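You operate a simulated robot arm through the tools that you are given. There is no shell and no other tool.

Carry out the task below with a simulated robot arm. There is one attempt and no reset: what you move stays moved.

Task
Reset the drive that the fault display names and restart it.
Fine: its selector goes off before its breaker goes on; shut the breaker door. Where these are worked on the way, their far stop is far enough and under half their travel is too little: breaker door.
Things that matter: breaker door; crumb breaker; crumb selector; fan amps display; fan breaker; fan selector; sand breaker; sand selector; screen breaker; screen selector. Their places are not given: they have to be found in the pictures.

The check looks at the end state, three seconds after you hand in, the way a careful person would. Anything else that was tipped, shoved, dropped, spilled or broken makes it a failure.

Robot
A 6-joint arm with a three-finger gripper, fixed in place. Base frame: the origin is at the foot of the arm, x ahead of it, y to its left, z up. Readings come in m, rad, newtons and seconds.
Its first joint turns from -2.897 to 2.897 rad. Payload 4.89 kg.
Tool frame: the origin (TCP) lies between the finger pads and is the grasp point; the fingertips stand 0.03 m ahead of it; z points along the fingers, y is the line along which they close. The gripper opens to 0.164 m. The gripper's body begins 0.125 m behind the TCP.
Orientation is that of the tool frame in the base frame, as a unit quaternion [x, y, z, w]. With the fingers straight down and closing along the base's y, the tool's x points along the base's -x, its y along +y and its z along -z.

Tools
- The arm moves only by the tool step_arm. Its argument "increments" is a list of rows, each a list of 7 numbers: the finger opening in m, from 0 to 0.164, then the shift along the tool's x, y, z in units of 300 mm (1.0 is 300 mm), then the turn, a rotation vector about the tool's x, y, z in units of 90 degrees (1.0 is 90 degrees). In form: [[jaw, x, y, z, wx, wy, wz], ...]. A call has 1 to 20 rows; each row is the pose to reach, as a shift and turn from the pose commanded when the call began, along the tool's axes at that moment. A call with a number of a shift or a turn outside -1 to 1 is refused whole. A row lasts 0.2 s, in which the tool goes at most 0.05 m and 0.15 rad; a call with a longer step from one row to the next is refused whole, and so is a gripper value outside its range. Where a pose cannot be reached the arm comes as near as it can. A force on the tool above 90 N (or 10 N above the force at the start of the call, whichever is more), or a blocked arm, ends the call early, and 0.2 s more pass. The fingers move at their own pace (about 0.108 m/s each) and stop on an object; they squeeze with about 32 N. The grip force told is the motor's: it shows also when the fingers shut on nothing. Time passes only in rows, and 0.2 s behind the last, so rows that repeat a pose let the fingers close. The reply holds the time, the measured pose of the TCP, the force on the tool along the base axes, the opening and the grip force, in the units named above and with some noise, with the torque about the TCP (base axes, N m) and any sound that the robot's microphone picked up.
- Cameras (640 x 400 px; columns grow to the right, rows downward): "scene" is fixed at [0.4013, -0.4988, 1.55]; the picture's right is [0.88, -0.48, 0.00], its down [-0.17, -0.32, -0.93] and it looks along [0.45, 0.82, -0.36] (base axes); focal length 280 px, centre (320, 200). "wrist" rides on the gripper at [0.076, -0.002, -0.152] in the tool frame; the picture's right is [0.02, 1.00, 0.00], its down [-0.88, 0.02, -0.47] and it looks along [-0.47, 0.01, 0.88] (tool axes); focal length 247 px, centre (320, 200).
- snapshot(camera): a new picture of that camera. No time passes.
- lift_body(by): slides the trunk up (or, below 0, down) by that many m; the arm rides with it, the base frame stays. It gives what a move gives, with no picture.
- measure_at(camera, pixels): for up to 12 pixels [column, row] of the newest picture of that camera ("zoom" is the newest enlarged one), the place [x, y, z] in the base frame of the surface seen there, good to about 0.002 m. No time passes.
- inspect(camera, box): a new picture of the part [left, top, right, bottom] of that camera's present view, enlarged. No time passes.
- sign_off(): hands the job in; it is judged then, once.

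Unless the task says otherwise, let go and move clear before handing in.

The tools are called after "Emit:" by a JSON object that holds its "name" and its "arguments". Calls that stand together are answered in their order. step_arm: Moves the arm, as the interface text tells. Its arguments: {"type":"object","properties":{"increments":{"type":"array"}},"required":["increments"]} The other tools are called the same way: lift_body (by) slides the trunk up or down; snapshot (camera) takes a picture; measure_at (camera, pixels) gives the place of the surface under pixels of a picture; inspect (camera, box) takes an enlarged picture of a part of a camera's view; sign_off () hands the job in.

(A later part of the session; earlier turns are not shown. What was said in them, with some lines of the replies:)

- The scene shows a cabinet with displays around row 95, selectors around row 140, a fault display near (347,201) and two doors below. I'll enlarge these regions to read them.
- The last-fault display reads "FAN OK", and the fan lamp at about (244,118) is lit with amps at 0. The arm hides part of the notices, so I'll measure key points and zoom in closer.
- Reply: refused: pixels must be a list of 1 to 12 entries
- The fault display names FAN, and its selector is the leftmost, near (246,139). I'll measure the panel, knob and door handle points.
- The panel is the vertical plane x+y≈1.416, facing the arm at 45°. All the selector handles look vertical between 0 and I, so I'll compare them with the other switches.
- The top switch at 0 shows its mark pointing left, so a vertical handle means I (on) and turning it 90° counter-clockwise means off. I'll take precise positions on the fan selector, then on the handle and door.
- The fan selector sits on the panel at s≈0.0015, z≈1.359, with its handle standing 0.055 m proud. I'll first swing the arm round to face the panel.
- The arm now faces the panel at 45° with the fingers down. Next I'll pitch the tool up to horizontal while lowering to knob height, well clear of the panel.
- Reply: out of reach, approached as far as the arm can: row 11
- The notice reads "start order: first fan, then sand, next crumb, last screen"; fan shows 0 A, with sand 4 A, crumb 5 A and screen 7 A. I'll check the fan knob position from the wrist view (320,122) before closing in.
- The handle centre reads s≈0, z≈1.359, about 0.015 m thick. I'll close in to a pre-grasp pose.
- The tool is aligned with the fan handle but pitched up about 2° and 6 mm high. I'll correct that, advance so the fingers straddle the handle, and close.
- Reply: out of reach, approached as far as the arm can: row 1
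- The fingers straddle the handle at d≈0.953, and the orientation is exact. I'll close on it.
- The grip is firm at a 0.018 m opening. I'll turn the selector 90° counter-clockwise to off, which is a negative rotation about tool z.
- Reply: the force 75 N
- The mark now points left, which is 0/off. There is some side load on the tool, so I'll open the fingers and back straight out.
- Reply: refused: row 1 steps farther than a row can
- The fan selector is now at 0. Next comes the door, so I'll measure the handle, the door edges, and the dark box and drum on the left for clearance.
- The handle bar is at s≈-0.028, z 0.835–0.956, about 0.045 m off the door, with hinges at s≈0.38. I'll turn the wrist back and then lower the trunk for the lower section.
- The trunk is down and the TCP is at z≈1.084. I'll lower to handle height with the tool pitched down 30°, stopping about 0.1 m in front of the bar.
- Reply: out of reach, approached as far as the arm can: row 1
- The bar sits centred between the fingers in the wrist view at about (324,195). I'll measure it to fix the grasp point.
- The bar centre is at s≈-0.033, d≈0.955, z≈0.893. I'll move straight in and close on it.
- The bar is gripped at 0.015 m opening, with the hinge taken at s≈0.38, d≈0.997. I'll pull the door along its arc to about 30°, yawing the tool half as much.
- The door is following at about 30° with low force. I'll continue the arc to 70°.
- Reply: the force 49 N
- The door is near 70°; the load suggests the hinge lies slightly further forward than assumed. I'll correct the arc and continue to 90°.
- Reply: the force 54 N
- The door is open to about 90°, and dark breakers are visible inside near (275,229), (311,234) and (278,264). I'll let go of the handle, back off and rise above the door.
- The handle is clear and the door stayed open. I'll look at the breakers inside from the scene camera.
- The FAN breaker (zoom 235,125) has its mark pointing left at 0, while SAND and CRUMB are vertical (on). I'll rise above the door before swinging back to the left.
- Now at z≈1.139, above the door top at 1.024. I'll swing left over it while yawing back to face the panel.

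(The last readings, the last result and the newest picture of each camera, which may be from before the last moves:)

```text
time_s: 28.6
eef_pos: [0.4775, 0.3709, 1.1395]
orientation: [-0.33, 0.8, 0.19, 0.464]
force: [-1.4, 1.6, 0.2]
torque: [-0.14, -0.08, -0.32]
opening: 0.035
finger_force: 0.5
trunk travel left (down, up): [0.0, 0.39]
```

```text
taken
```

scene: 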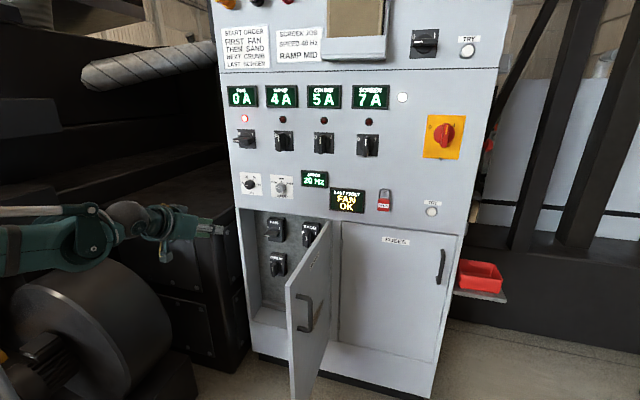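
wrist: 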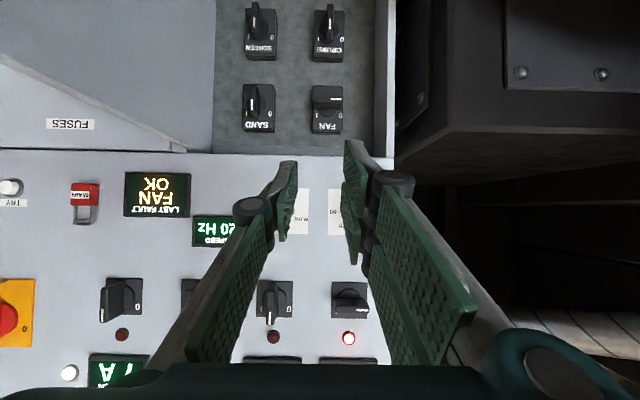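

The wrist view now shows all four breakers: FAN at (327,105), SAND (258,105), SCREEN (260,35) and CRUMB (329,35). I'll enlarge and measure the fan breaker.

Emit:
{"name": "inspect", "arguments": {"camera": "wrist", "box": [230, 0, 390, 150]}}

Emit:
{"name": "measure_at", "arguments": {"camera": "zoom", "pixels": [[390, 410], [370, 380], [420, 370], [340, 370], [440, 500], [380, 430], [380, 520], [300, 400]]}}

Emit:
{"name": "measure_at", "arguments": {"camera": "wrist", "pixels": [[327, 89], [316, 97], [327, 97], [338, 97], [327, 107], [313, 88], [341, 88], [313, 131], [341, 131], [258, 100], [295, 60], [300, 145]]}}

```text
2.67 times, centred on (310, 75) of wrist
```

zoom: 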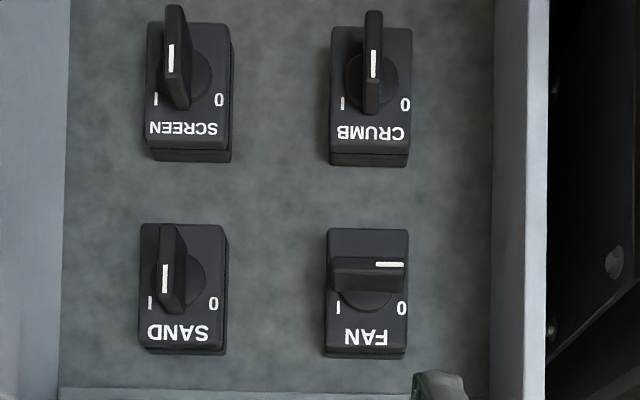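

```text
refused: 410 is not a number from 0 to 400
```

```text
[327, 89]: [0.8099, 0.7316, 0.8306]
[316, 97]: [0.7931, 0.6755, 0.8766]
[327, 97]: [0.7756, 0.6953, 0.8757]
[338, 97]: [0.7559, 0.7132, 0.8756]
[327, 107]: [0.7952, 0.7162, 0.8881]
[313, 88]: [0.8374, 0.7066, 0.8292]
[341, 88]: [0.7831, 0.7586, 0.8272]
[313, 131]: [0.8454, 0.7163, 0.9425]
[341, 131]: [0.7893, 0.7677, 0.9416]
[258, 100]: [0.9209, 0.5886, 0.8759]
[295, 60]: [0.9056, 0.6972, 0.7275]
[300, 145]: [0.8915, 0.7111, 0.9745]
```

The fan breaker handle is horizontal at 0, with its front face at d≈1.040 and s≈0.057. I'll refine its height.

Emit:
{"name": "inspect", "arguments": {"camera": "wrist", "box": [300, 75, 356, 140]}}

```text
6.15 times, centred on (328, 108) of wrist
```

zoom: 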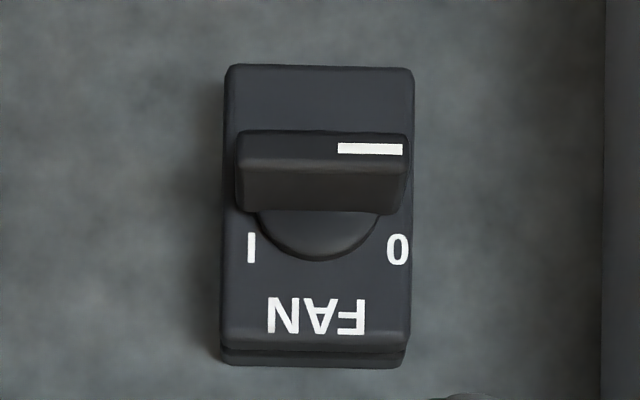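

Emit:
{"name": "measure_at", "arguments": {"camera": "zoom", "pixels": [[320, 134], [320, 150], [320, 163], [320, 175], [320, 200], [245, 150], [400, 150], [320, 235], [320, 255], [320, 80]]}}

```text
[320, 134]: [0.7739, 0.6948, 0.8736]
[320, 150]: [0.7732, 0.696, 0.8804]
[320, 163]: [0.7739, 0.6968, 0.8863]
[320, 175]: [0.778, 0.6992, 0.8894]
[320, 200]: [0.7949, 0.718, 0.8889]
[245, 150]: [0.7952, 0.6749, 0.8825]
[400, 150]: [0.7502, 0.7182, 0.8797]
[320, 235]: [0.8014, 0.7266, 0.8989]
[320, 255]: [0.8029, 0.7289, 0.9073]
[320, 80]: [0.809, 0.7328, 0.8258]
```

The handle is centred at s≈0.054, z≈0.881, with its front at d≈1.039. I'll move to a standoff in front of it and level the tool.

Emit:
{"name": "step_arm", "arguments": {"increments": [[0.05, 0.045, 0.009, 0.122, 0, -0.0417, 0], [0.05, 0.09, 0.018, 0.244, 0, -0.0833, 0], [0.05, 0.135, 0.027, 0.366, 0, -0.125, 0], [0.05, 0.18, 0.036, 0.489, 0, -0.1667, 0], [0.05, 0.224, 0.045, 0.611, 0, -0.2083, 0], [0.05, 0.269, 0.054, 0.733, 0, -0.25, 0], [0.05, 0.314, 0.063, 0.855, 0, -0.2917, 0], [0.05, 0.359, 0.0714, 0.977, 0, -0.3333, 0]]}}

```text
time_s: 30.4
eef_pos: [0.6229, 0.5449, 0.9383]
orientation: [-0.277, 0.653, 0.265, 0.653]
force: [1.7, 2.1, -1.4]
torque: [0.26, -0.09, 0.0]
opening: 0.0503
finger_force: 0.1
out of reach, approached as far as the arm can: row 7, 8
trunk travel left (down, up): [0.0, 0.39]
```

The wrist stopped about 4 cm high because the level pose is limited this close in. Reaching further out should ease that, so I'll advance to d≈0.95 at z≈0.881.

Emit:
{"name": "step_arm", "arguments": {"increments": [[0.05, 0.0, 0, 0.14, 0, 0, 0], [0.05, 0.0, 0, 0.28, 0, 0, 0], [0.05, 0.03, 0, 0.42, 0, 0, 0], [0.05, 0.062, 0, 0.5, 0, 0, 0], [0.05, 0.062, 0, 0.5, 0, 0, 0]]}}

Emit:
{"name": "snapshot", "arguments": {"camera": "scene"}}

Emit:
{"name": "snapshot", "arguments": {"camera": "wrist"}}

```text
time_s: 31.6
eef_pos: [0.7277, 0.6487, 0.923]
orientation: [-0.27, 0.653, 0.27, 0.653]
force: [-0.3, -0.6, 0.0]
torque: [-0.04, 0.04, 0.02]
opening: 0.0501
finger_force: 0.1
trunk travel left (down, up): [0.0, 0.39]
```

```text
taken
```

scene: 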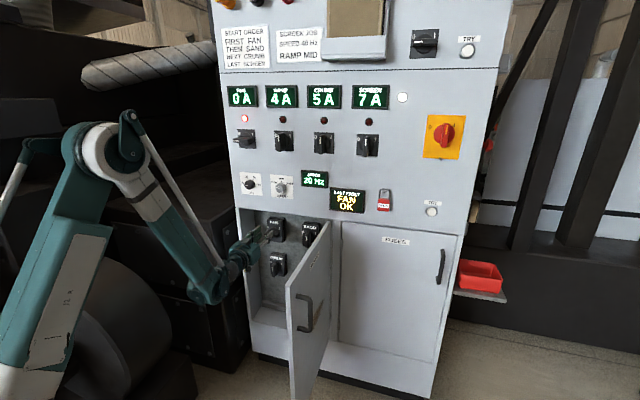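

```text
taken
```

wrist: 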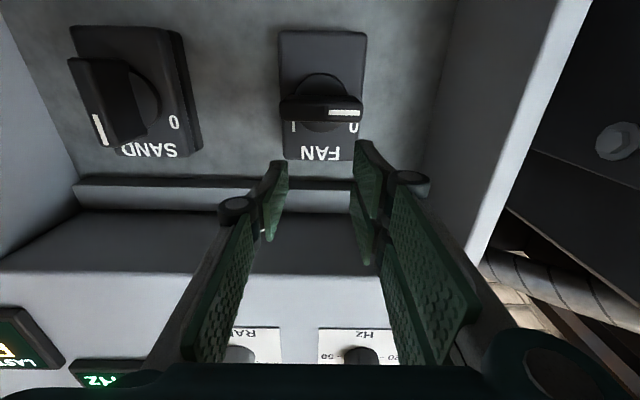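

The tool is level at d≈0.973, z≈0.923. I'll lower to the handle centre and roll the gripper -90° so the fingers sit above and below the horizontal handle.

Emit:
{"name": "step_arm", "arguments": {"increments": [[0.05, 0.07, 0.006, 0, 0, 0, 0], [0.05, 0.14, 0.006, 0, 0, 0, 0], [0.05, 0.14, 0.006, 0, 0, 0, -0.0909], [0.05, 0.14, 0.006, 0, 0, 0, -0.1818], [0.05, 0.14, 0.006, 0, 0, 0, -0.2727], [0.05, 0.14, 0.006, 0, 0, 0, -0.3636], [0.05, 0.14, 0.006, 0, 0, 0, -0.4545], [0.05, 0.14, 0.006, 0, 0, 0, -0.5454], [0.05, 0.14, 0.006, 0, 0, 0, -0.6363], [0.05, 0.14, 0.006, 0, 0, 0, -0.7272], [0.05, 0.14, 0.006, 0, 0, 0, -0.8181], [0.05, 0.14, 0.006, 0, 0, 0, -0.909], [0.05, 0.14, 0.006, 0, 0, 0, -1.0]]}}

Emit:
{"name": "snapshot", "arguments": {"camera": "wrist"}}

Emit:
{"name": "inspect", "arguments": {"camera": "scene", "box": [210, 205, 338, 285]}}

```text
time_s: 34.4
eef_pos: [0.7266, 0.6512, 0.8808]
orientation: [0.655, -0.272, 0.271, -0.651]
force: [0.2, -0.2, 0.4]
torque: [0.07, -0.03, 0.03]
opening: 0.0499
finger_force: 0.1
trunk travel left (down, up): [0.0, 0.39]
```

```text
taken
```

wrist: 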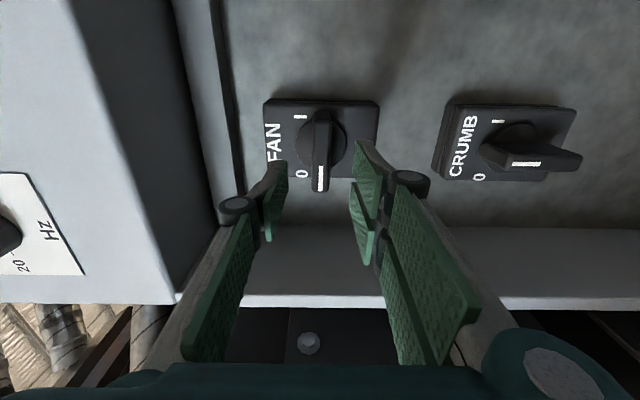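

```text
5.00 times, centred on (274, 245) of scene
```

zoom: 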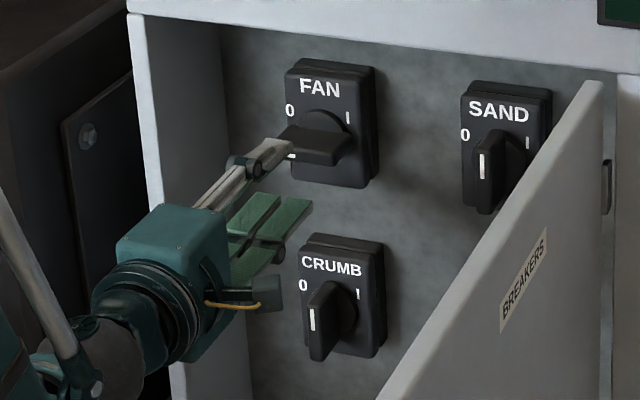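

The tool is aligned at s≈0.053, z≈0.881, with the fingers straddling the handle height. I'll advance 69 mm and close.

Emit:
{"name": "step_arm", "arguments": {"increments": [[0.05, 0, 0, 0.08, 0, 0, 0], [0.05, 0, 0, 0.16, 0, 0, 0], [0.05, 0, 0, 0.23, 0, 0, 0], [0.05, 0, 0, 0.23, 0, 0, 0]]}}

Emit:
{"name": "snapshot", "arguments": {"camera": "wrist"}}

```text
time_s: 35.4
eef_pos: [0.7749, 0.7, 0.8816]
orientation: [0.655, -0.272, 0.27, -0.651]
force: [1.0, -1.3, 0.0]
torque: [-0.07, 0.05, 0.0]
opening: 0.05
finger_force: 0.1
trunk travel left (down, up): [0.0, 0.39]
```

```text
taken
```

wrist: 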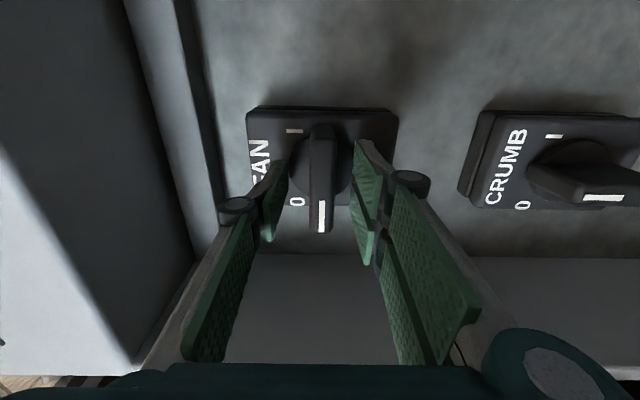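

Both fingers straddle the handle. I'll close, then turn +90° clockwise to I.

Emit:
{"name": "step_arm", "arguments": {"increments": [[0.0, 0, 0, 0, 0, 0, 0], [0.0, 0, 0, 0, 0, 0, 0], [0.0, 0, 0, 0, 0, 0, 0]]}}

Emit:
{"name": "step_arm", "arguments": {"increments": [[0.0, 0, 0, 0, 0, 0, 0.0833], [0.0, 0, 0, 0, 0, 0, 0.1667], [0.0, 0, 0, 0, 0, 0, 0.25], [0.0, 0, 0, 0, 0, 0, 0.3333], [0.0, 0, 0, 0, 0, 0, 0.4167], [0.0, 0, 0, 0, 0, 0, 0.5], [0.0, 0, 0, 0, 0, 0, 0.5833], [0.0, 0, 0, 0, 0, 0, 0.6667], [0.0, 0, 0, 0, 0, 0, 0.75], [0.0, 0, 0, 0, 0, 0, 0.8333], [0.0, 0, 0, 0, 0, 0, 0.9167], [0.0, 0, 0, 0, 0, 0, 1.0]]}}

Emit:
{"name": "snapshot", "arguments": {"camera": "wrist"}}

Emit:
{"name": "inspect", "arguments": {"camera": "scene", "box": [210, 205, 338, 285]}}

Emit:
{"name": "inspect", "arguments": {"camera": "scene", "box": [220, 80, 400, 215]}}

```text
time_s: 36.2
eef_pos: [0.7731, 0.7005, 0.8807]
orientation: [0.656, -0.272, 0.27, -0.651]
force: [-8.5, -9.4, -28.1]
torque: [-0.47, 0.61, -0.06]
opening: 0.0181
finger_force: 44.9
trunk travel left (down, up): [0.0, 0.39]
```

```text
time_s: 38.8
eef_pos: [0.7767, 0.6984, 0.8823]
orientation: [-0.271, 0.653, 0.27, 0.653]
force: [32.4, 6.3, 28.5]
torque: [0.38, -0.68, -0.42]
opening: 0.0179
finger_force: 44.9
trunk travel left (down, up): [0.0, 0.39]
```

```text
taken
```

wrist: 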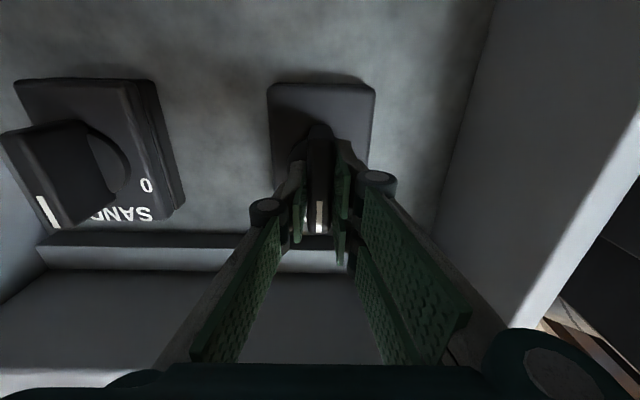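

```text
5.00 times, centred on (274, 245) of scene
```

zoom: 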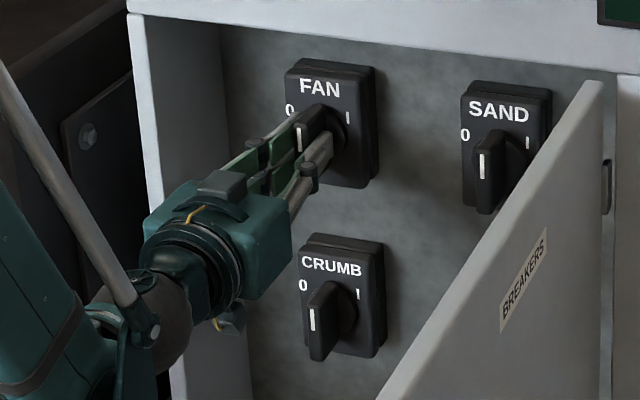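

```text
2.96 times, centred on (310, 148) of scene
```

zoom: 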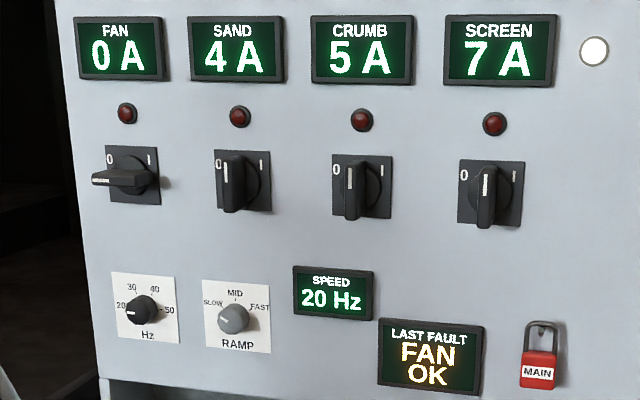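

The fan fault lamp has gone out and the breaker handle is vertical at I. I'll release and back straight out.

Emit:
{"name": "step_arm", "arguments": {"increments": [[0.05, 0, 0, 0, 0, 0, 0], [0.05, 0, 0, 0, 0, 0, 0], [0.05, 0, 0, -0.1, 0, 0, 0], [0.05, 0, 0, -0.2, 0, 0, 0], [0.05, 0, 0, -0.33, 0, 0, 0], [0.05, 0, 0, -0.45, 0, 0, 0]]}}

Emit:
{"name": "snapshot", "arguments": {"camera": "wrist"}}

Emit:
{"name": "inspect", "arguments": {"camera": "scene", "box": [210, 205, 338, 285]}}

```text
time_s: 40.2
eef_pos: [0.6798, 0.6069, 0.8849]
orientation: [-0.271, 0.655, 0.27, 0.652]
force: [1.5, 1.1, -1.1]
torque: [0.16, -0.13, 0.04]
opening: 0.0502
finger_force: 0.0
out of reach, approached as far as the arm can: row 6
trunk travel left (down, up): [0.0, 0.39]
```

```text
taken
```

wrist: 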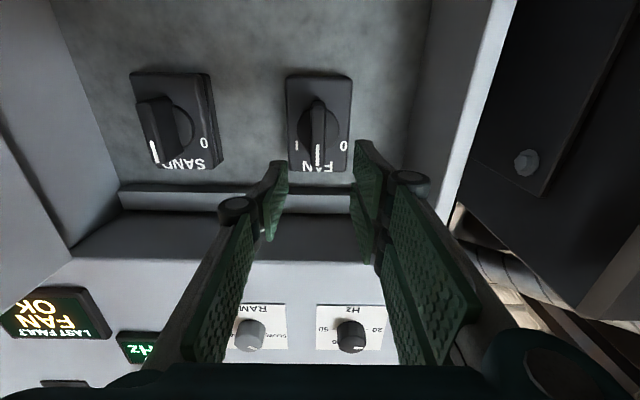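

```text
5.00 times, centred on (274, 245) of scene
```

zoom: 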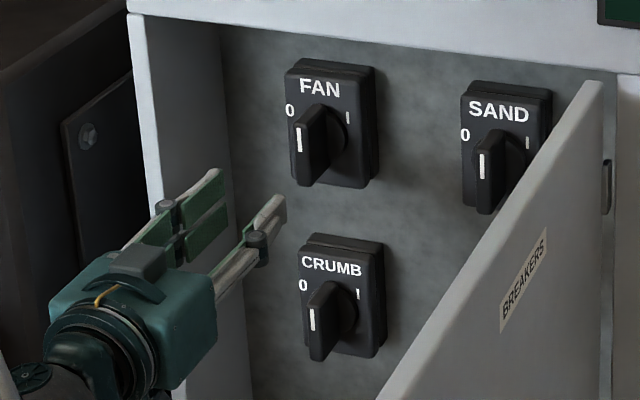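

The fan breaker stays at I. I'll rise and back away with the tool pitched down, the reverse of the earlier path, to go back round to the door handle.

Emit:
{"name": "step_arm", "arguments": {"increments": [[0.035, -0.094, -0.009, -0.104, 0, 0.037, 0], [0.035, -0.189, -0.017, -0.207, 0, 0.074, 0], [0.035, -0.283, -0.026, -0.311, 0, 0.111, 0], [0.035, -0.378, -0.035, -0.415, 0, 0.148, 0], [0.035, -0.472, -0.043, -0.518, 0, 0.185, 0], [0.035, -0.567, -0.052, -0.622, 0, 0.222, 0], [0.035, -0.661, -0.061, -0.726, 0, 0.259, 0], [0.035, -0.756, -0.069, -0.829, 0, 0.296, 0], [0.035, -0.85, -0.078, -0.933, 0, 0.333, 0]]}}

Emit:
{"name": "snapshot", "arguments": {"camera": "wrist"}}

Emit:
{"name": "snapshot", "arguments": {"camera": "scene"}}

```text
time_s: 42.2
eef_pos: [0.5009, 0.391, 1.1405]
orientation: [-0.332, 0.8, 0.192, 0.461]
force: [1.2, 1.1, -0.7]
torque: [-0.03, 0.09, 0.06]
opening: 0.0351
finger_force: 0.1
trunk travel left (down, up): [0.0, 0.39]
```

```text
taken
```

wrist: 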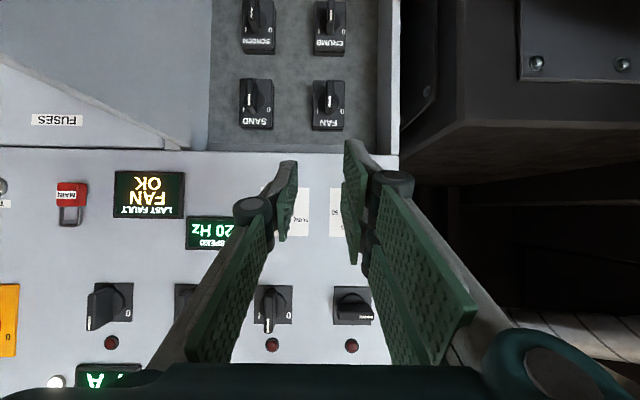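

```text
taken
```

scene: 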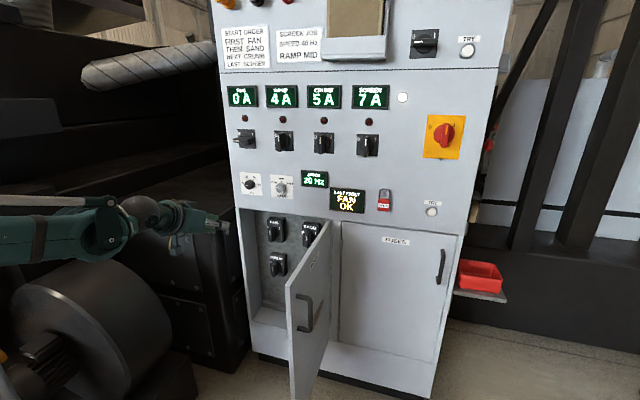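

All four breakers read on and the fan fault lamp is dark. I'll measure the handle and door in their open position.

Emit:
{"name": "inspect", "arguments": {"camera": "scene", "box": [270, 210, 350, 350]}}

Emit:
{"name": "measure_at", "arguments": {"camera": "scene", "pixels": [[311, 300], [311, 310], [311, 322], [300, 297], [305, 331], [302, 310], [320, 260], [330, 240], [293, 300], [289, 310]]}}

```text
2.86 times, centred on (310, 280) of scene
```

zoom: 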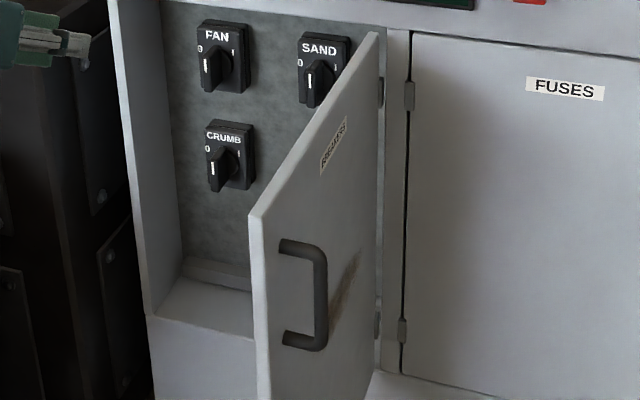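

```text
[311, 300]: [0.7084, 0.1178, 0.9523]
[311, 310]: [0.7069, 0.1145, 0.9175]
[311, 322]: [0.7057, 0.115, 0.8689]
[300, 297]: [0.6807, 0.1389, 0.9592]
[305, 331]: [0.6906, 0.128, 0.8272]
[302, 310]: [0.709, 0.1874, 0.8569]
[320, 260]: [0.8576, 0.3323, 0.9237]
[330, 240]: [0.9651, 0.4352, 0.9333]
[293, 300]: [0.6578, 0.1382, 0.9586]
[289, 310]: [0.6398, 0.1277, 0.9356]
```

The door is still at about 90°, with the bar at s≈0.414, d≈0.582, unchanged. I'll swing back over the door to the right side in two parts.

Emit:
{"name": "step_arm", "arguments": {"increments": [[0.035, 0.015, -0.111, -0.026, -0.036, 0, -0.021], [0.035, 0.031, -0.222, -0.053, -0.072, 0, -0.042], [0.035, 0.046, -0.333, -0.08, -0.108, 0, -0.0625], [0.035, 0.061, -0.445, -0.106, -0.144, 0, -0.083], [0.035, 0.076, -0.556, -0.133, -0.18, 0, -0.104], [0.035, 0.0917, -0.667, -0.159, -0.2165, 0, -0.125]]}}

Emit:
{"name": "step_arm", "arguments": {"increments": [[0.035, 0.0355, -0.09, -0.061, -0.036, 0, -0.021], [0.035, 0.071, -0.18, -0.123, -0.072, 0, -0.042], [0.035, 0.106, -0.27, -0.184, -0.108, 0, -0.0625], [0.035, 0.142, -0.36, -0.245, -0.144, 0, -0.083], [0.035, 0.177, -0.45, -0.307, -0.18, 0, -0.104], [0.035, 0.2127, -0.5407, -0.368, -0.2165, 0, -0.125]]}}

Emit:
{"name": "snapshot", "arguments": {"camera": "wrist"}}

```text
time_s: 43.6
eef_pos: [0.6024, 0.2107, 1.1411]
orientation: [-0.481, 0.72, 0.277, 0.417]
force: [-1.3, 0.1, -0.5]
torque: [-0.11, -0.16, -0.29]
opening: 0.0348
finger_force: 0.0
trunk travel left (down, up): [0.0, 0.39]
```

```text
time_s: 45.0
eef_pos: [0.7027, 0.0315, 1.141]
orientation: [0.613, -0.611, -0.354, -0.354]
force: [-2.9, 2.1, 1.8]
torque: [-0.3, -0.16, -0.31]
opening: 0.0351
finger_force: 0.1
trunk travel left (down, up): [0.0, 0.39]
```

```text
taken
```

wrist: 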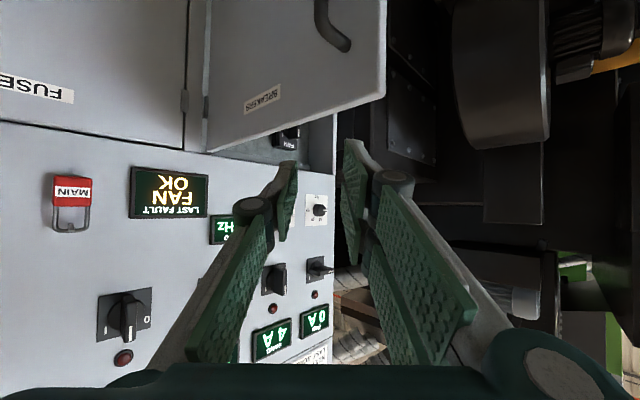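

The arm is back right of the door at z≈1.141. I'll lower to the earlier pre-grasp point.

Emit:
{"name": "step_arm", "arguments": {"increments": [[0.05, 0.117, -0.005, 0.067, 0, 0, 0], [0.05, 0.233, -0.005, 0.135, 0, 0, 0], [0.05, 0.35, -0.005, 0.202, 0, 0, 0], [0.05, 0.466, -0.005, 0.27, 0, 0, 0], [0.05, 0.583, -0.005, 0.337, 0, 0, 0]]}}

Emit:
{"name": "snapshot", "arguments": {"camera": "wrist"}}

```text
time_s: 46.2
eef_pos: [0.7039, 0.0321, 0.9376]
orientation: [-0.612, 0.613, 0.353, 0.354]
force: [-1.8, 0.2, 1.7]
torque: [-0.12, -0.13, -0.19]
opening: 0.0501
finger_force: 0.0
trunk travel left (down, up): [0.0, 0.39]
```

```text
taken
```

wrist: 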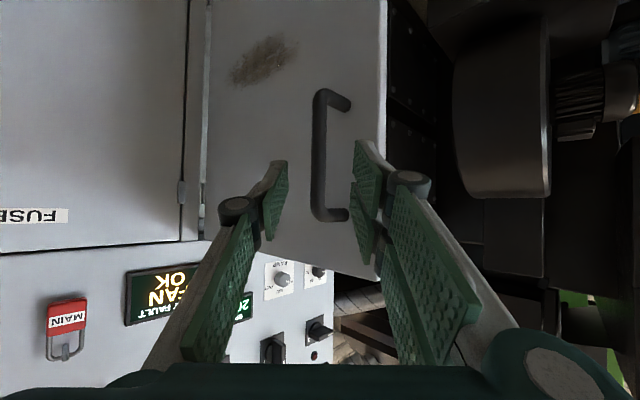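

The bar at (318,155) is between the fingers. I'll narrow slightly, advance along the tool axis and close.

Emit:
{"name": "step_arm", "arguments": {"increments": [[0.035, 0, 0, 0.1, 0, 0, 0], [0.035, 0, 0, 0.2, 0, 0, 0], [0.035, 0, 0, 0.29, 0, 0, 0], [0.0, 0, 0, 0.29, 0, 0, 0], [0.0, 0, 0, 0.29, 0, 0, 0], [0.0, 0, 0, 0.29, 0, 0, 0]]}}

Emit:
{"name": "snapshot", "arguments": {"camera": "wrist"}}

```text
time_s: 47.6
eef_pos: [0.7045, 0.1058, 0.894]
orientation: [-0.612, 0.612, 0.353, 0.354]
force: [-4.7, -5.8, -10.1]
torque: [-0.26, 0.03, 0.07]
opening: 0.0153
finger_force: 44.5
trunk travel left (down, up): [0.0, 0.39]
```

```text
taken
```

wrist: 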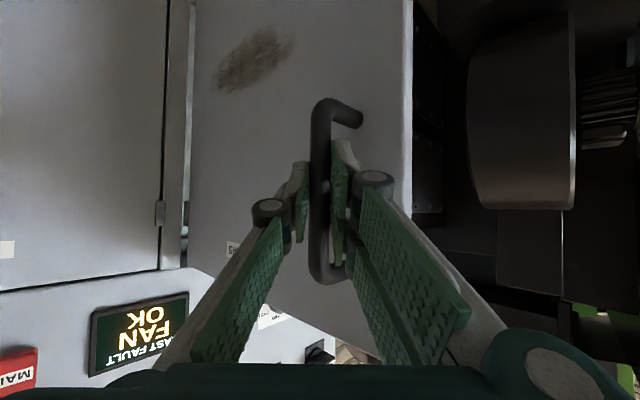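

The bar is gripped at 0.0153 m. I'll swing the door back along the arc from 90° to 50°.

Emit:
{"name": "step_arm", "arguments": {"increments": [[0.0, -0.0405, 0.0903, 0.0701, 0.0241, 0, 0.0139], [0.0, -0.0845, 0.1733, 0.1464, 0.0481, 0, 0.0278], [0.0, -0.132, 0.2483, 0.2286, 0.0722, 0, 0.0417], [0.0, -0.1823, 0.3147, 0.3158, 0.0962, 0, 0.0556], [0.0, -0.2358, 0.3723, 0.4085, 0.1203, 0, 0.0694], [0.0, -0.2912, 0.42, 0.5043, 0.1443, 0, 0.0833], [0.0, -0.3483, 0.4583, 0.6033, 0.1684, 0, 0.0972], [0.0, -0.407, 0.486, 0.7049, 0.1925, 0, 0.1111]]}}

Emit:
{"name": "snapshot", "arguments": {"camera": "wrist"}}

Emit:
{"name": "snapshot", "arguments": {"camera": "scene"}}

```text
time_s: 49.4
eef_pos: [0.5609, 0.3495, 0.8944]
orientation: [-0.496, 0.71, 0.287, 0.41]
force: [5.7, -0.3, 6.3]
torque: [0.12, 0.2, 0.17]
opening: 0.0154
finger_force: 44.9
trunk travel left (down, up): [0.0, 0.39]
```

```text
taken
```

wrist: 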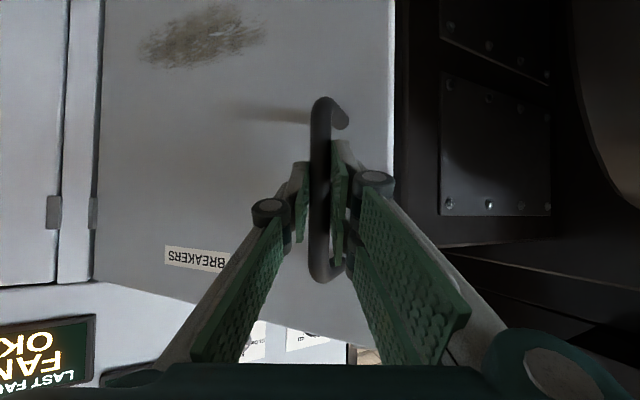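

```text
taken
```

scene: 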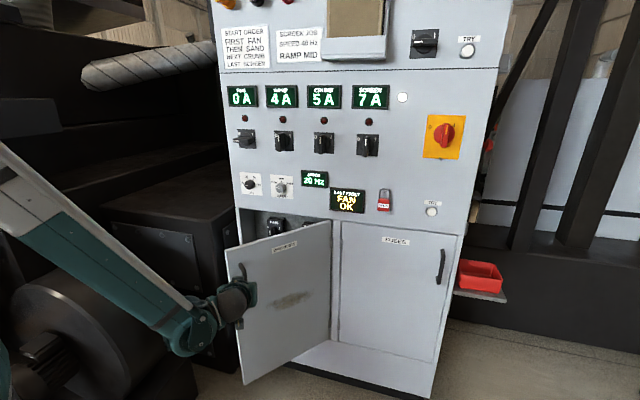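

The door is at about 50° with low force. I'll continue the arc down to about 5°.

Emit:
{"name": "step_arm", "arguments": {"increments": [[0.0, -0.053, 0.0573, 0.0918, 0.0241, 0, 0.0139], [0.0, -0.1087, 0.1053, 0.1882, 0.0481, 0, 0.0278], [0.0, -0.1655, 0.144, 0.2866, 0.0722, 0, 0.0417], [0.0, -0.2242, 0.1717, 0.3883, 0.0962, 0, 0.0556], [0.0, -0.2837, 0.1897, 0.4913, 0.1203, 0, 0.0694], [0.0, -0.3435, 0.1967, 0.5949, 0.1443, 0, 0.0833], [0.0, -0.4037, 0.1933, 0.6992, 0.1684, 0, 0.0972], [0.0, -0.4633, 0.1803, 0.8025, 0.1925, 0, 0.1111], [0.0, -0.5218, 0.156, 0.9038, 0.2165, 0, 0.125]]}}

Emit:
{"name": "snapshot", "arguments": {"camera": "wrist"}}

```text
time_s: 51.4
eef_pos: [0.6215, 0.6609, 0.895]
orientation: [-0.349, 0.792, 0.202, 0.458]
force: [-0.5, -1.1, 7.6]
torque: [0.39, 0.18, 0.15]
opening: 0.0152
finger_force: 45.3
trunk travel left (down, up): [0.0, 0.39]
```

```text
taken
```

wrist: 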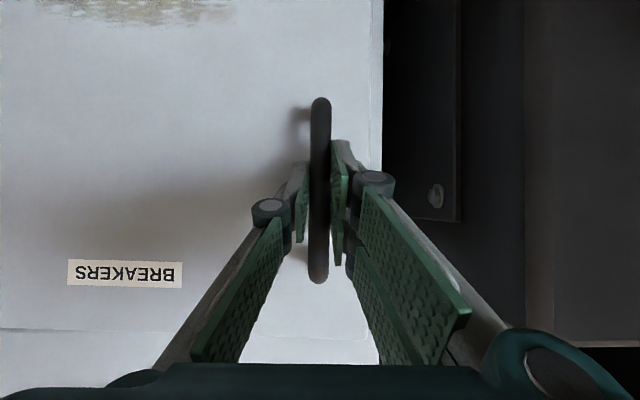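

The door is at about 5°. I'll push the last 36 mm home, plus a little to seat it.

Emit:
{"name": "step_arm", "arguments": {"increments": [[0.0, -0.03, 0.007, 0.052, 0.012, 0, 0.007], [0.0, -0.053, 0.011, 0.092, 0.0241, 0, 0.0139], [0.0, -0.065, 0.0127, 0.1126, 0.0241, 0, 0.0139], [0.0, -0.065, 0.0127, 0.1126, 0.0241, 0, 0.0139]]}}

Emit:
{"name": "snapshot", "arguments": {"camera": "wrist"}}

Emit:
{"name": "snapshot", "arguments": {"camera": "scene"}}

Emit:
{"name": "measure_at", "arguments": {"camera": "scene", "pixels": [[262, 224], [300, 280], [325, 225], [260, 218], [265, 205], [280, 300], [310, 250]]}}

```text
time_s: 52.4
eef_pos: [0.6447, 0.6905, 0.8953]
orientation: [-0.331, 0.801, 0.191, 0.462]
force: [-30.5, -29.5, -6.5]
torque: [-0.29, 1.41, -0.03]
opening: 0.0153
finger_force: 45.5
trunk travel left (down, up): [0.0, 0.39]
```

```text
taken
```

wrist: 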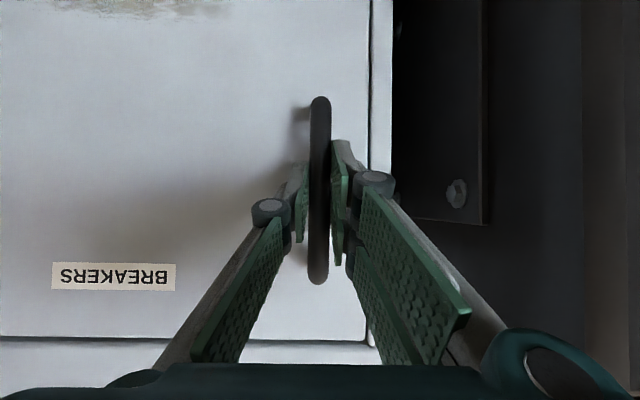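

```text
taken
```

scene: 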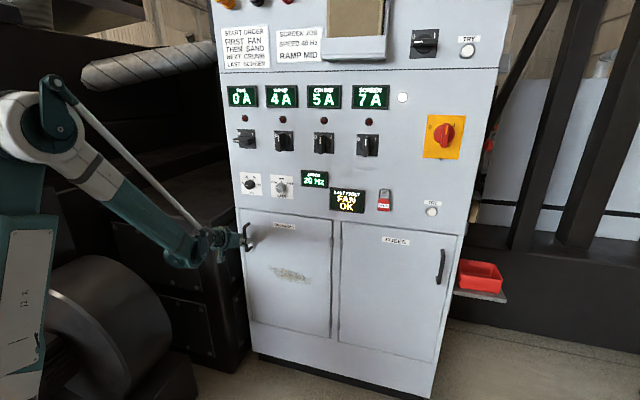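

```text
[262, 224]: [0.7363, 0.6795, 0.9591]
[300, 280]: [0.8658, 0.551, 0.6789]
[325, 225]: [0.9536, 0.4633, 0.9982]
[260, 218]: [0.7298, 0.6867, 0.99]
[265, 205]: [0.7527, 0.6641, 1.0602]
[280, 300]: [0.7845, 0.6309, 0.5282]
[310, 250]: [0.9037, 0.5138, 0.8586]
```

The door is flush (x+y≈1.416–1.417) and reacting at its stop. I'll release and back straight away.

Emit:
{"name": "step_arm", "arguments": {"increments": [[0.05, 0, 0, 0, 0, 0, 0], [0.05, 0, 0, 0, 0, 0, 0], [0.05, 0.05, 0, -0.087, 0, 0, 0], [0.05, 0.1, 0, -0.173, 0, 0, 0], [0.05, 0.15, 0, -0.26, 0, 0, 0], [0.05, 0.2, 0, -0.346, 0, 0, 0]]}}

Emit:
{"name": "snapshot", "arguments": {"camera": "wrist"}}

Emit:
{"name": "inspect", "arguments": {"camera": "scene", "box": [228, 200, 348, 290]}}

```text
time_s: 53.8
eef_pos: [0.5596, 0.6074, 0.8949]
orientation: [-0.332, 0.8, 0.192, 0.462]
force: [0.8, 0.6, -0.7]
torque: [0.02, 0.01, 0.0]
opening: 0.0499
finger_force: 0.1
trunk travel left (down, up): [0.0, 0.39]
```

```text
taken
```

wrist: 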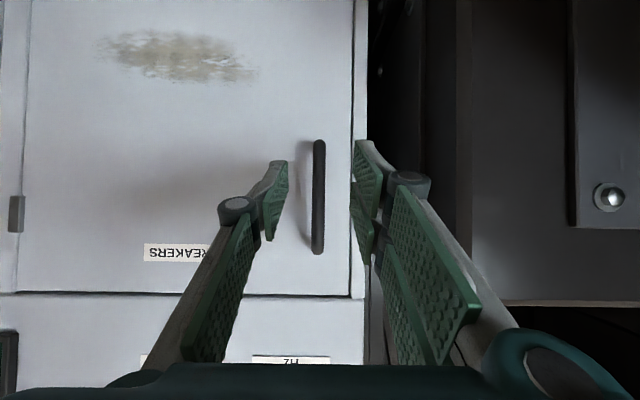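

```text
4.44 times, centred on (288, 245) of scene
```

zoom: 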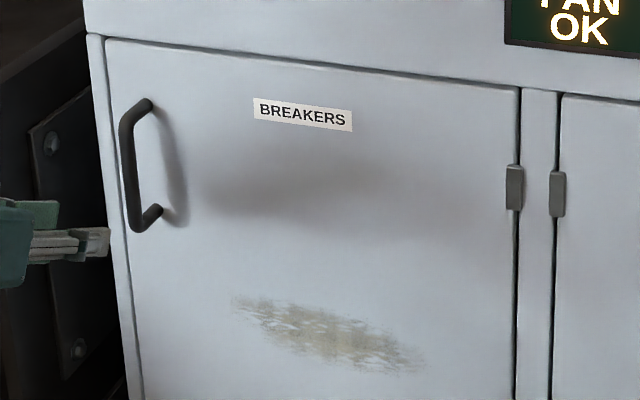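

The door is shut. I'll return to the level standoff pose and raise the trunk again for the selector.

Emit:
{"name": "step_arm", "arguments": {"increments": [[0.05, -0.086, -0.019, -0.062, 0, -0.0555, 0], [0.05, -0.172, -0.038, -0.125, 0, -0.111, 0], [0.05, -0.257, -0.056, -0.187, 0, -0.1667, 0], [0.05, -0.343, -0.075, -0.249, 0, -0.222, 0], [0.05, -0.429, -0.094, -0.312, 0, -0.2778, 0], [0.05, -0.515, -0.113, -0.374, 0, -0.3333, 0]]}}

Emit:
{"name": "lift_body", "arguments": {"by": 0.275}}

Emit:
{"name": "snapshot", "arguments": {"camera": "wrist"}}

```text
time_s: 55.2
eef_pos: [0.5692, 0.5703, 1.0789]
orientation: [-0.267, 0.66, 0.273, 0.647]
force: [0.0, 0.2, 0.4]
torque: [-0.09, 0.01, 0.01]
opening: 0.05
finger_force: 0.0
out of reach, approached as far as the arm can: row 6
trunk travel left (down, up): [0.0, 0.39]
```

```text
time_s: 58.0
eef_pos: [0.5707, 0.5703, 1.3534]
orientation: [-0.271, 0.659, 0.267, 0.649]
force: [0.3, -0.4, -0.1]
torque: [-0.05, -0.01, 0.0]
opening: 0.0503
finger_force: 0.2
trunk travel left (down, up): [-0.275, 0.115]
```

```text
taken
```

wrist: 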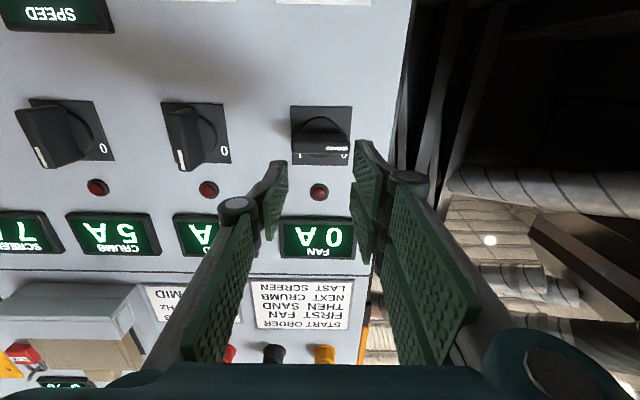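

The selector is ahead at (321,138), with its handle horizontal at 0. I'll move closer, level the tool and then roll -90°.

Emit:
{"name": "step_arm", "arguments": {"increments": [[0.05, -0.011, 0, 0.12, 0, -0.005, 0], [0.05, -0.022, 0, 0.243, 0, -0.009, 0], [0.05, -0.022, 0, 0.243, 0, -0.009, 0]]}}

Emit:
{"name": "step_arm", "arguments": {"increments": [[0.05, 0, 0, 0, 0, 0, -0.0909], [0.05, 0, 0, 0, 0, 0, -0.1818], [0.05, 0, 0, 0, 0, 0, -0.2727], [0.05, 0, 0, 0, 0, 0, -0.3636], [0.05, 0, 0, 0, 0, 0, -0.4545], [0.05, 0, 0, 0, 0, 0, -0.5454], [0.05, 0, 0, 0, 0, 0, -0.6363], [0.05, 0, 0, 0, 0, 0, -0.7272], [0.05, 0, 0, 0, 0, 0, -0.8181], [0.05, 0, 0, 0, 0, 0, -0.909], [0.05, 0, 0, 0, 0, 0, -1.0]]}}

Emit:
{"name": "snapshot", "arguments": {"camera": "wrist"}}

Emit:
{"name": "inspect", "arguments": {"camera": "scene", "box": [200, 80, 296, 170]}}

```text
time_s: 58.8
eef_pos: [0.6252, 0.6216, 1.3585]
orientation: [-0.271, 0.654, 0.27, 0.652]
force: [1.6, 1.6, -0.4]
torque: [0.06, -0.07, 0.0]
opening: 0.0502
finger_force: 0.0
trunk travel left (down, up): [-0.275, 0.115]
```

```text
time_s: 61.2
eef_pos: [0.6208, 0.6213, 1.3584]
orientation: [0.653, -0.271, 0.272, -0.653]
force: [0.9, -0.2, -0.3]
torque: [-0.02, 0.02, 0.01]
opening: 0.05
finger_force: 0.0
trunk travel left (down, up): [-0.275, 0.115]
```

```text
taken
```

wrist: 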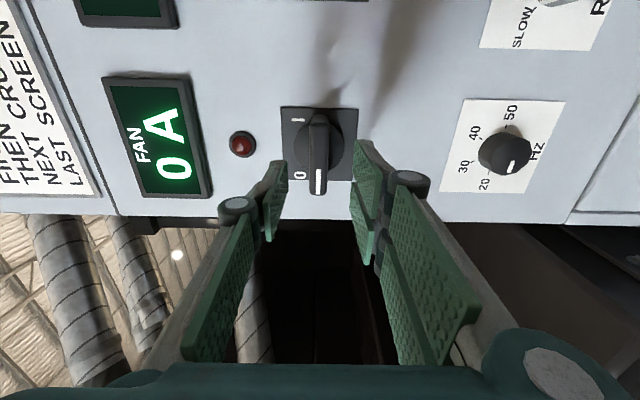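

```text
4.44 times, centred on (248, 125) of scene
```

zoom: 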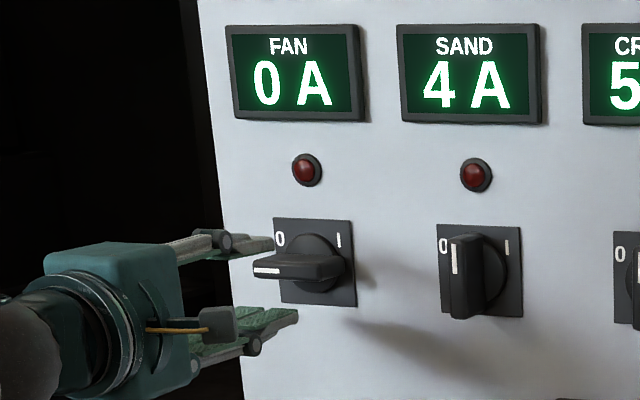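

The tool is aligned and level with the handle at 0. I'll advance to the grasp depth, about 2 mm higher this time, and close.

Emit:
{"name": "step_arm", "arguments": {"increments": [[0.05, 0, -0.007, 0.08, 0, 0, 0], [0.05, 0, -0.007, 0.16, 0, 0, 0], [0.05, 0, -0.007, 0.245, 0, 0, 0], [0.05, 0, -0.007, 0.245, 0, 0, 0], [0.0, 0, -0.007, 0.245, 0, 0, 0], [0.0, 0, -0.007, 0.245, 0, 0, 0], [0.0, 0, -0.007, 0.245, 0, 0, 0]]}}

Emit:
{"name": "snapshot", "arguments": {"camera": "wrist"}}

```text
time_s: 62.8
eef_pos: [0.6746, 0.6738, 1.3593]
orientation: [0.654, -0.272, 0.271, -0.652]
force: [-1.5, -1.5, -21.4]
torque: [-0.42, 0.42, 0.04]
opening: 0.0179
finger_force: 45.3
trunk travel left (down, up): [-0.275, 0.115]
```

```text
taken
```

wrist: 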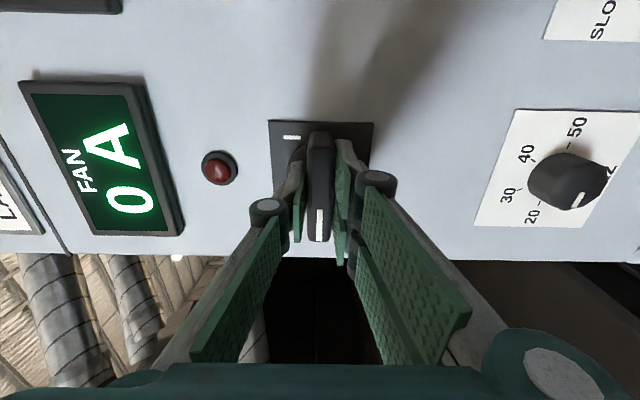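

The handle is gripped. I'll turn it +90° clockwise to I.

Emit:
{"name": "step_arm", "arguments": {"increments": [[0.0, 0, 0, 0, 0, 0, 0.0833], [0.0, 0, 0, 0, 0, 0, 0.1667], [0.0, 0, 0, 0, 0, 0, 0.25], [0.0, 0, 0, 0, 0, 0, 0.3333], [0.0, 0, 0, 0, 0, 0, 0.4167], [0.0, 0, 0, 0, 0, 0, 0.5], [0.0, 0, 0, 0, 0, 0, 0.5833], [0.0, 0, 0, 0, 0, 0, 0.6667], [0.0, 0, 0, 0, 0, 0, 0.75], [0.0, 0, 0, 0, 0, 0, 0.8333], [0.0, 0, 0, 0, 0, 0, 0.9167], [0.0, 0, 0, 0, 0, 0, 1.0]]}}

Emit:
{"name": "inspect", "arguments": {"camera": "scene", "box": [200, 80, 296, 170]}}

```text
time_s: 65.4
eef_pos: [0.6749, 0.6754, 1.3601]
orientation: [-0.27, 0.654, 0.27, 0.652]
force: [-14.9, 1.2, -37.6]
torque: [-0.83, 0.7, 0.35]
opening: 0.0178
finger_force: 45.1
trunk travel left (down, up): [-0.275, 0.115]
```

```text
4.44 times, centred on (248, 125) of scene
```

zoom: 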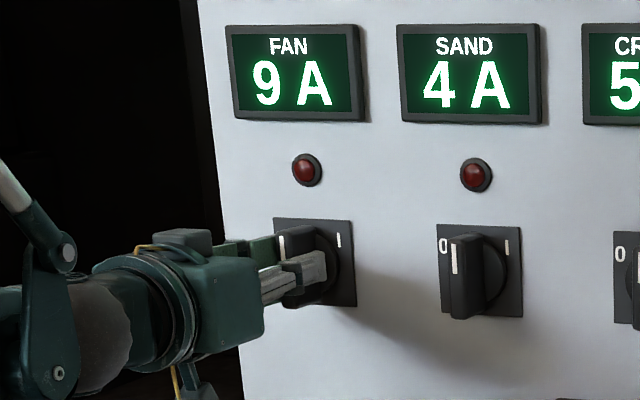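

The fan amps display now reads 9 A, so the drive is running. I'll open the fingers and back clear.

Emit:
{"name": "step_arm", "arguments": {"increments": [[0.05, 0, 0, 0, 0, 0, 0], [0.05, 0, 0, 0, 0, 0, 0], [0.05, 0, 0, -0.1, 0, 0, 0], [0.05, 0, 0, -0.2, 0, 0, 0], [0.05, 0, 0, -0.35, 0, 0, 0], [0.05, 0, 0, -0.5, 0, 0, 0], [0.05, 0, 0, -0.5, 0, 0, 0], [0.05, 0, 0, -0.5, 0, 0, 0], [0.05, 0, 0, -0.5, 0, 0, 0]]}}

Emit:
{"name": "snapshot", "arguments": {"camera": "wrist"}}

Emit:
{"name": "snapshot", "arguments": {"camera": "scene"}}

Emit:
{"name": "inspect", "arguments": {"camera": "scene", "box": [220, 80, 400, 215]}}

Emit:
{"name": "inspect", "arguments": {"camera": "scene", "box": [228, 200, 348, 290]}}

```text
time_s: 67.4
eef_pos: [0.5691, 0.5682, 1.3617]
orientation: [-0.27, 0.654, 0.269, 0.653]
force: [-0.2, 0.7, 0.0]
torque: [0.0, 0.0, 0.02]
opening: 0.0503
finger_force: 0.0
trunk travel left (down, up): [-0.275, 0.115]
```

```text
taken
```

wrist: 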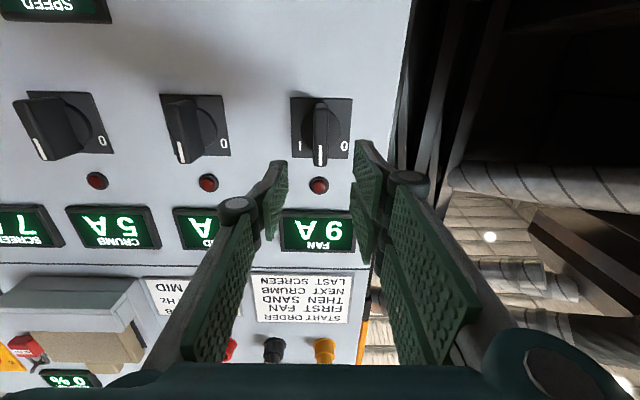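

```text
taken
```

scene: 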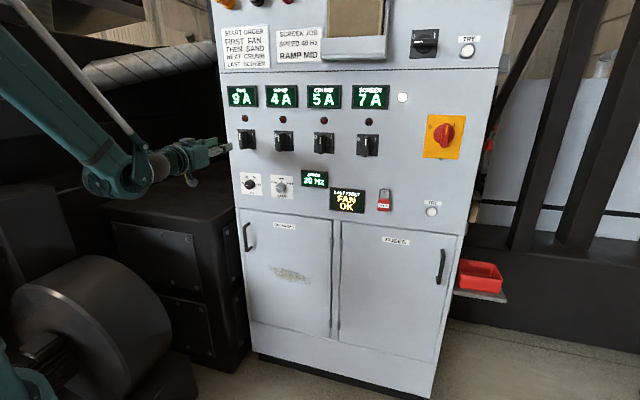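

```text
2.96 times, centred on (310, 148) of scene
```

zoom: 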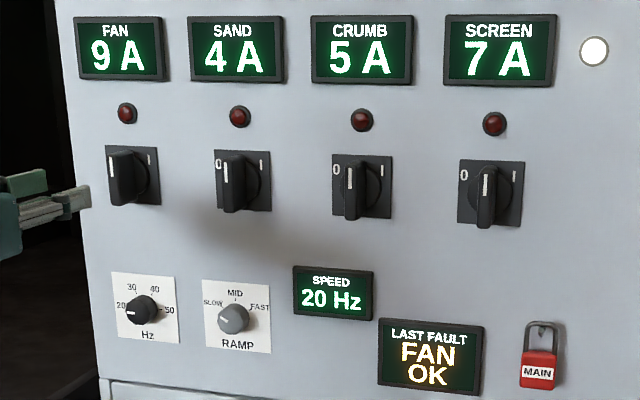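

```text
4.44 times, centred on (288, 245) of scene
```

zoom: 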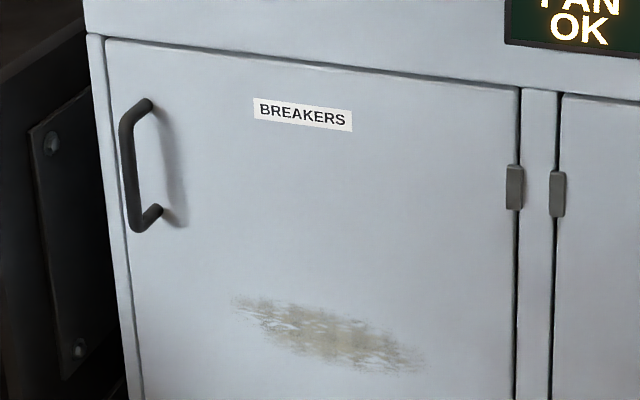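

The fan runs at 9 A with its selector at I and its lamp out. The other drives still read 4, 5 and 7 A, the breaker door is shut, and the arm is clear, so I'm handing in.

Emit:
{"name": "sign_off", "arguments": {}}

```text
The job is handed in.
```

The fan drive, the one the fault display named, is reset and running again. Its display reads 9 A and its fault lamp is out. I've handed the job in, but no verdict on the check has come back.

- **Order:** I turned the fan selector to 0 before touching the breaker. Then I opened the breaker door about 90°, turned the fan breaker from 0 to I and shut the door. Turning the selector back to I came last.
- **Other drives:** sand, crumb and screen still read 4, 5 and 7 A, with their selectors untouched. Their breakers read on when I last saw them, before shutting the door.
- **Breaker door:** it measured flush with the panel after I pushed it home, and it still looked shut in the last picture.
- **Fault display:** it showed "LAST FAULT FAN OK" from the start and still does.

The arm has let go and is clear of the panel.
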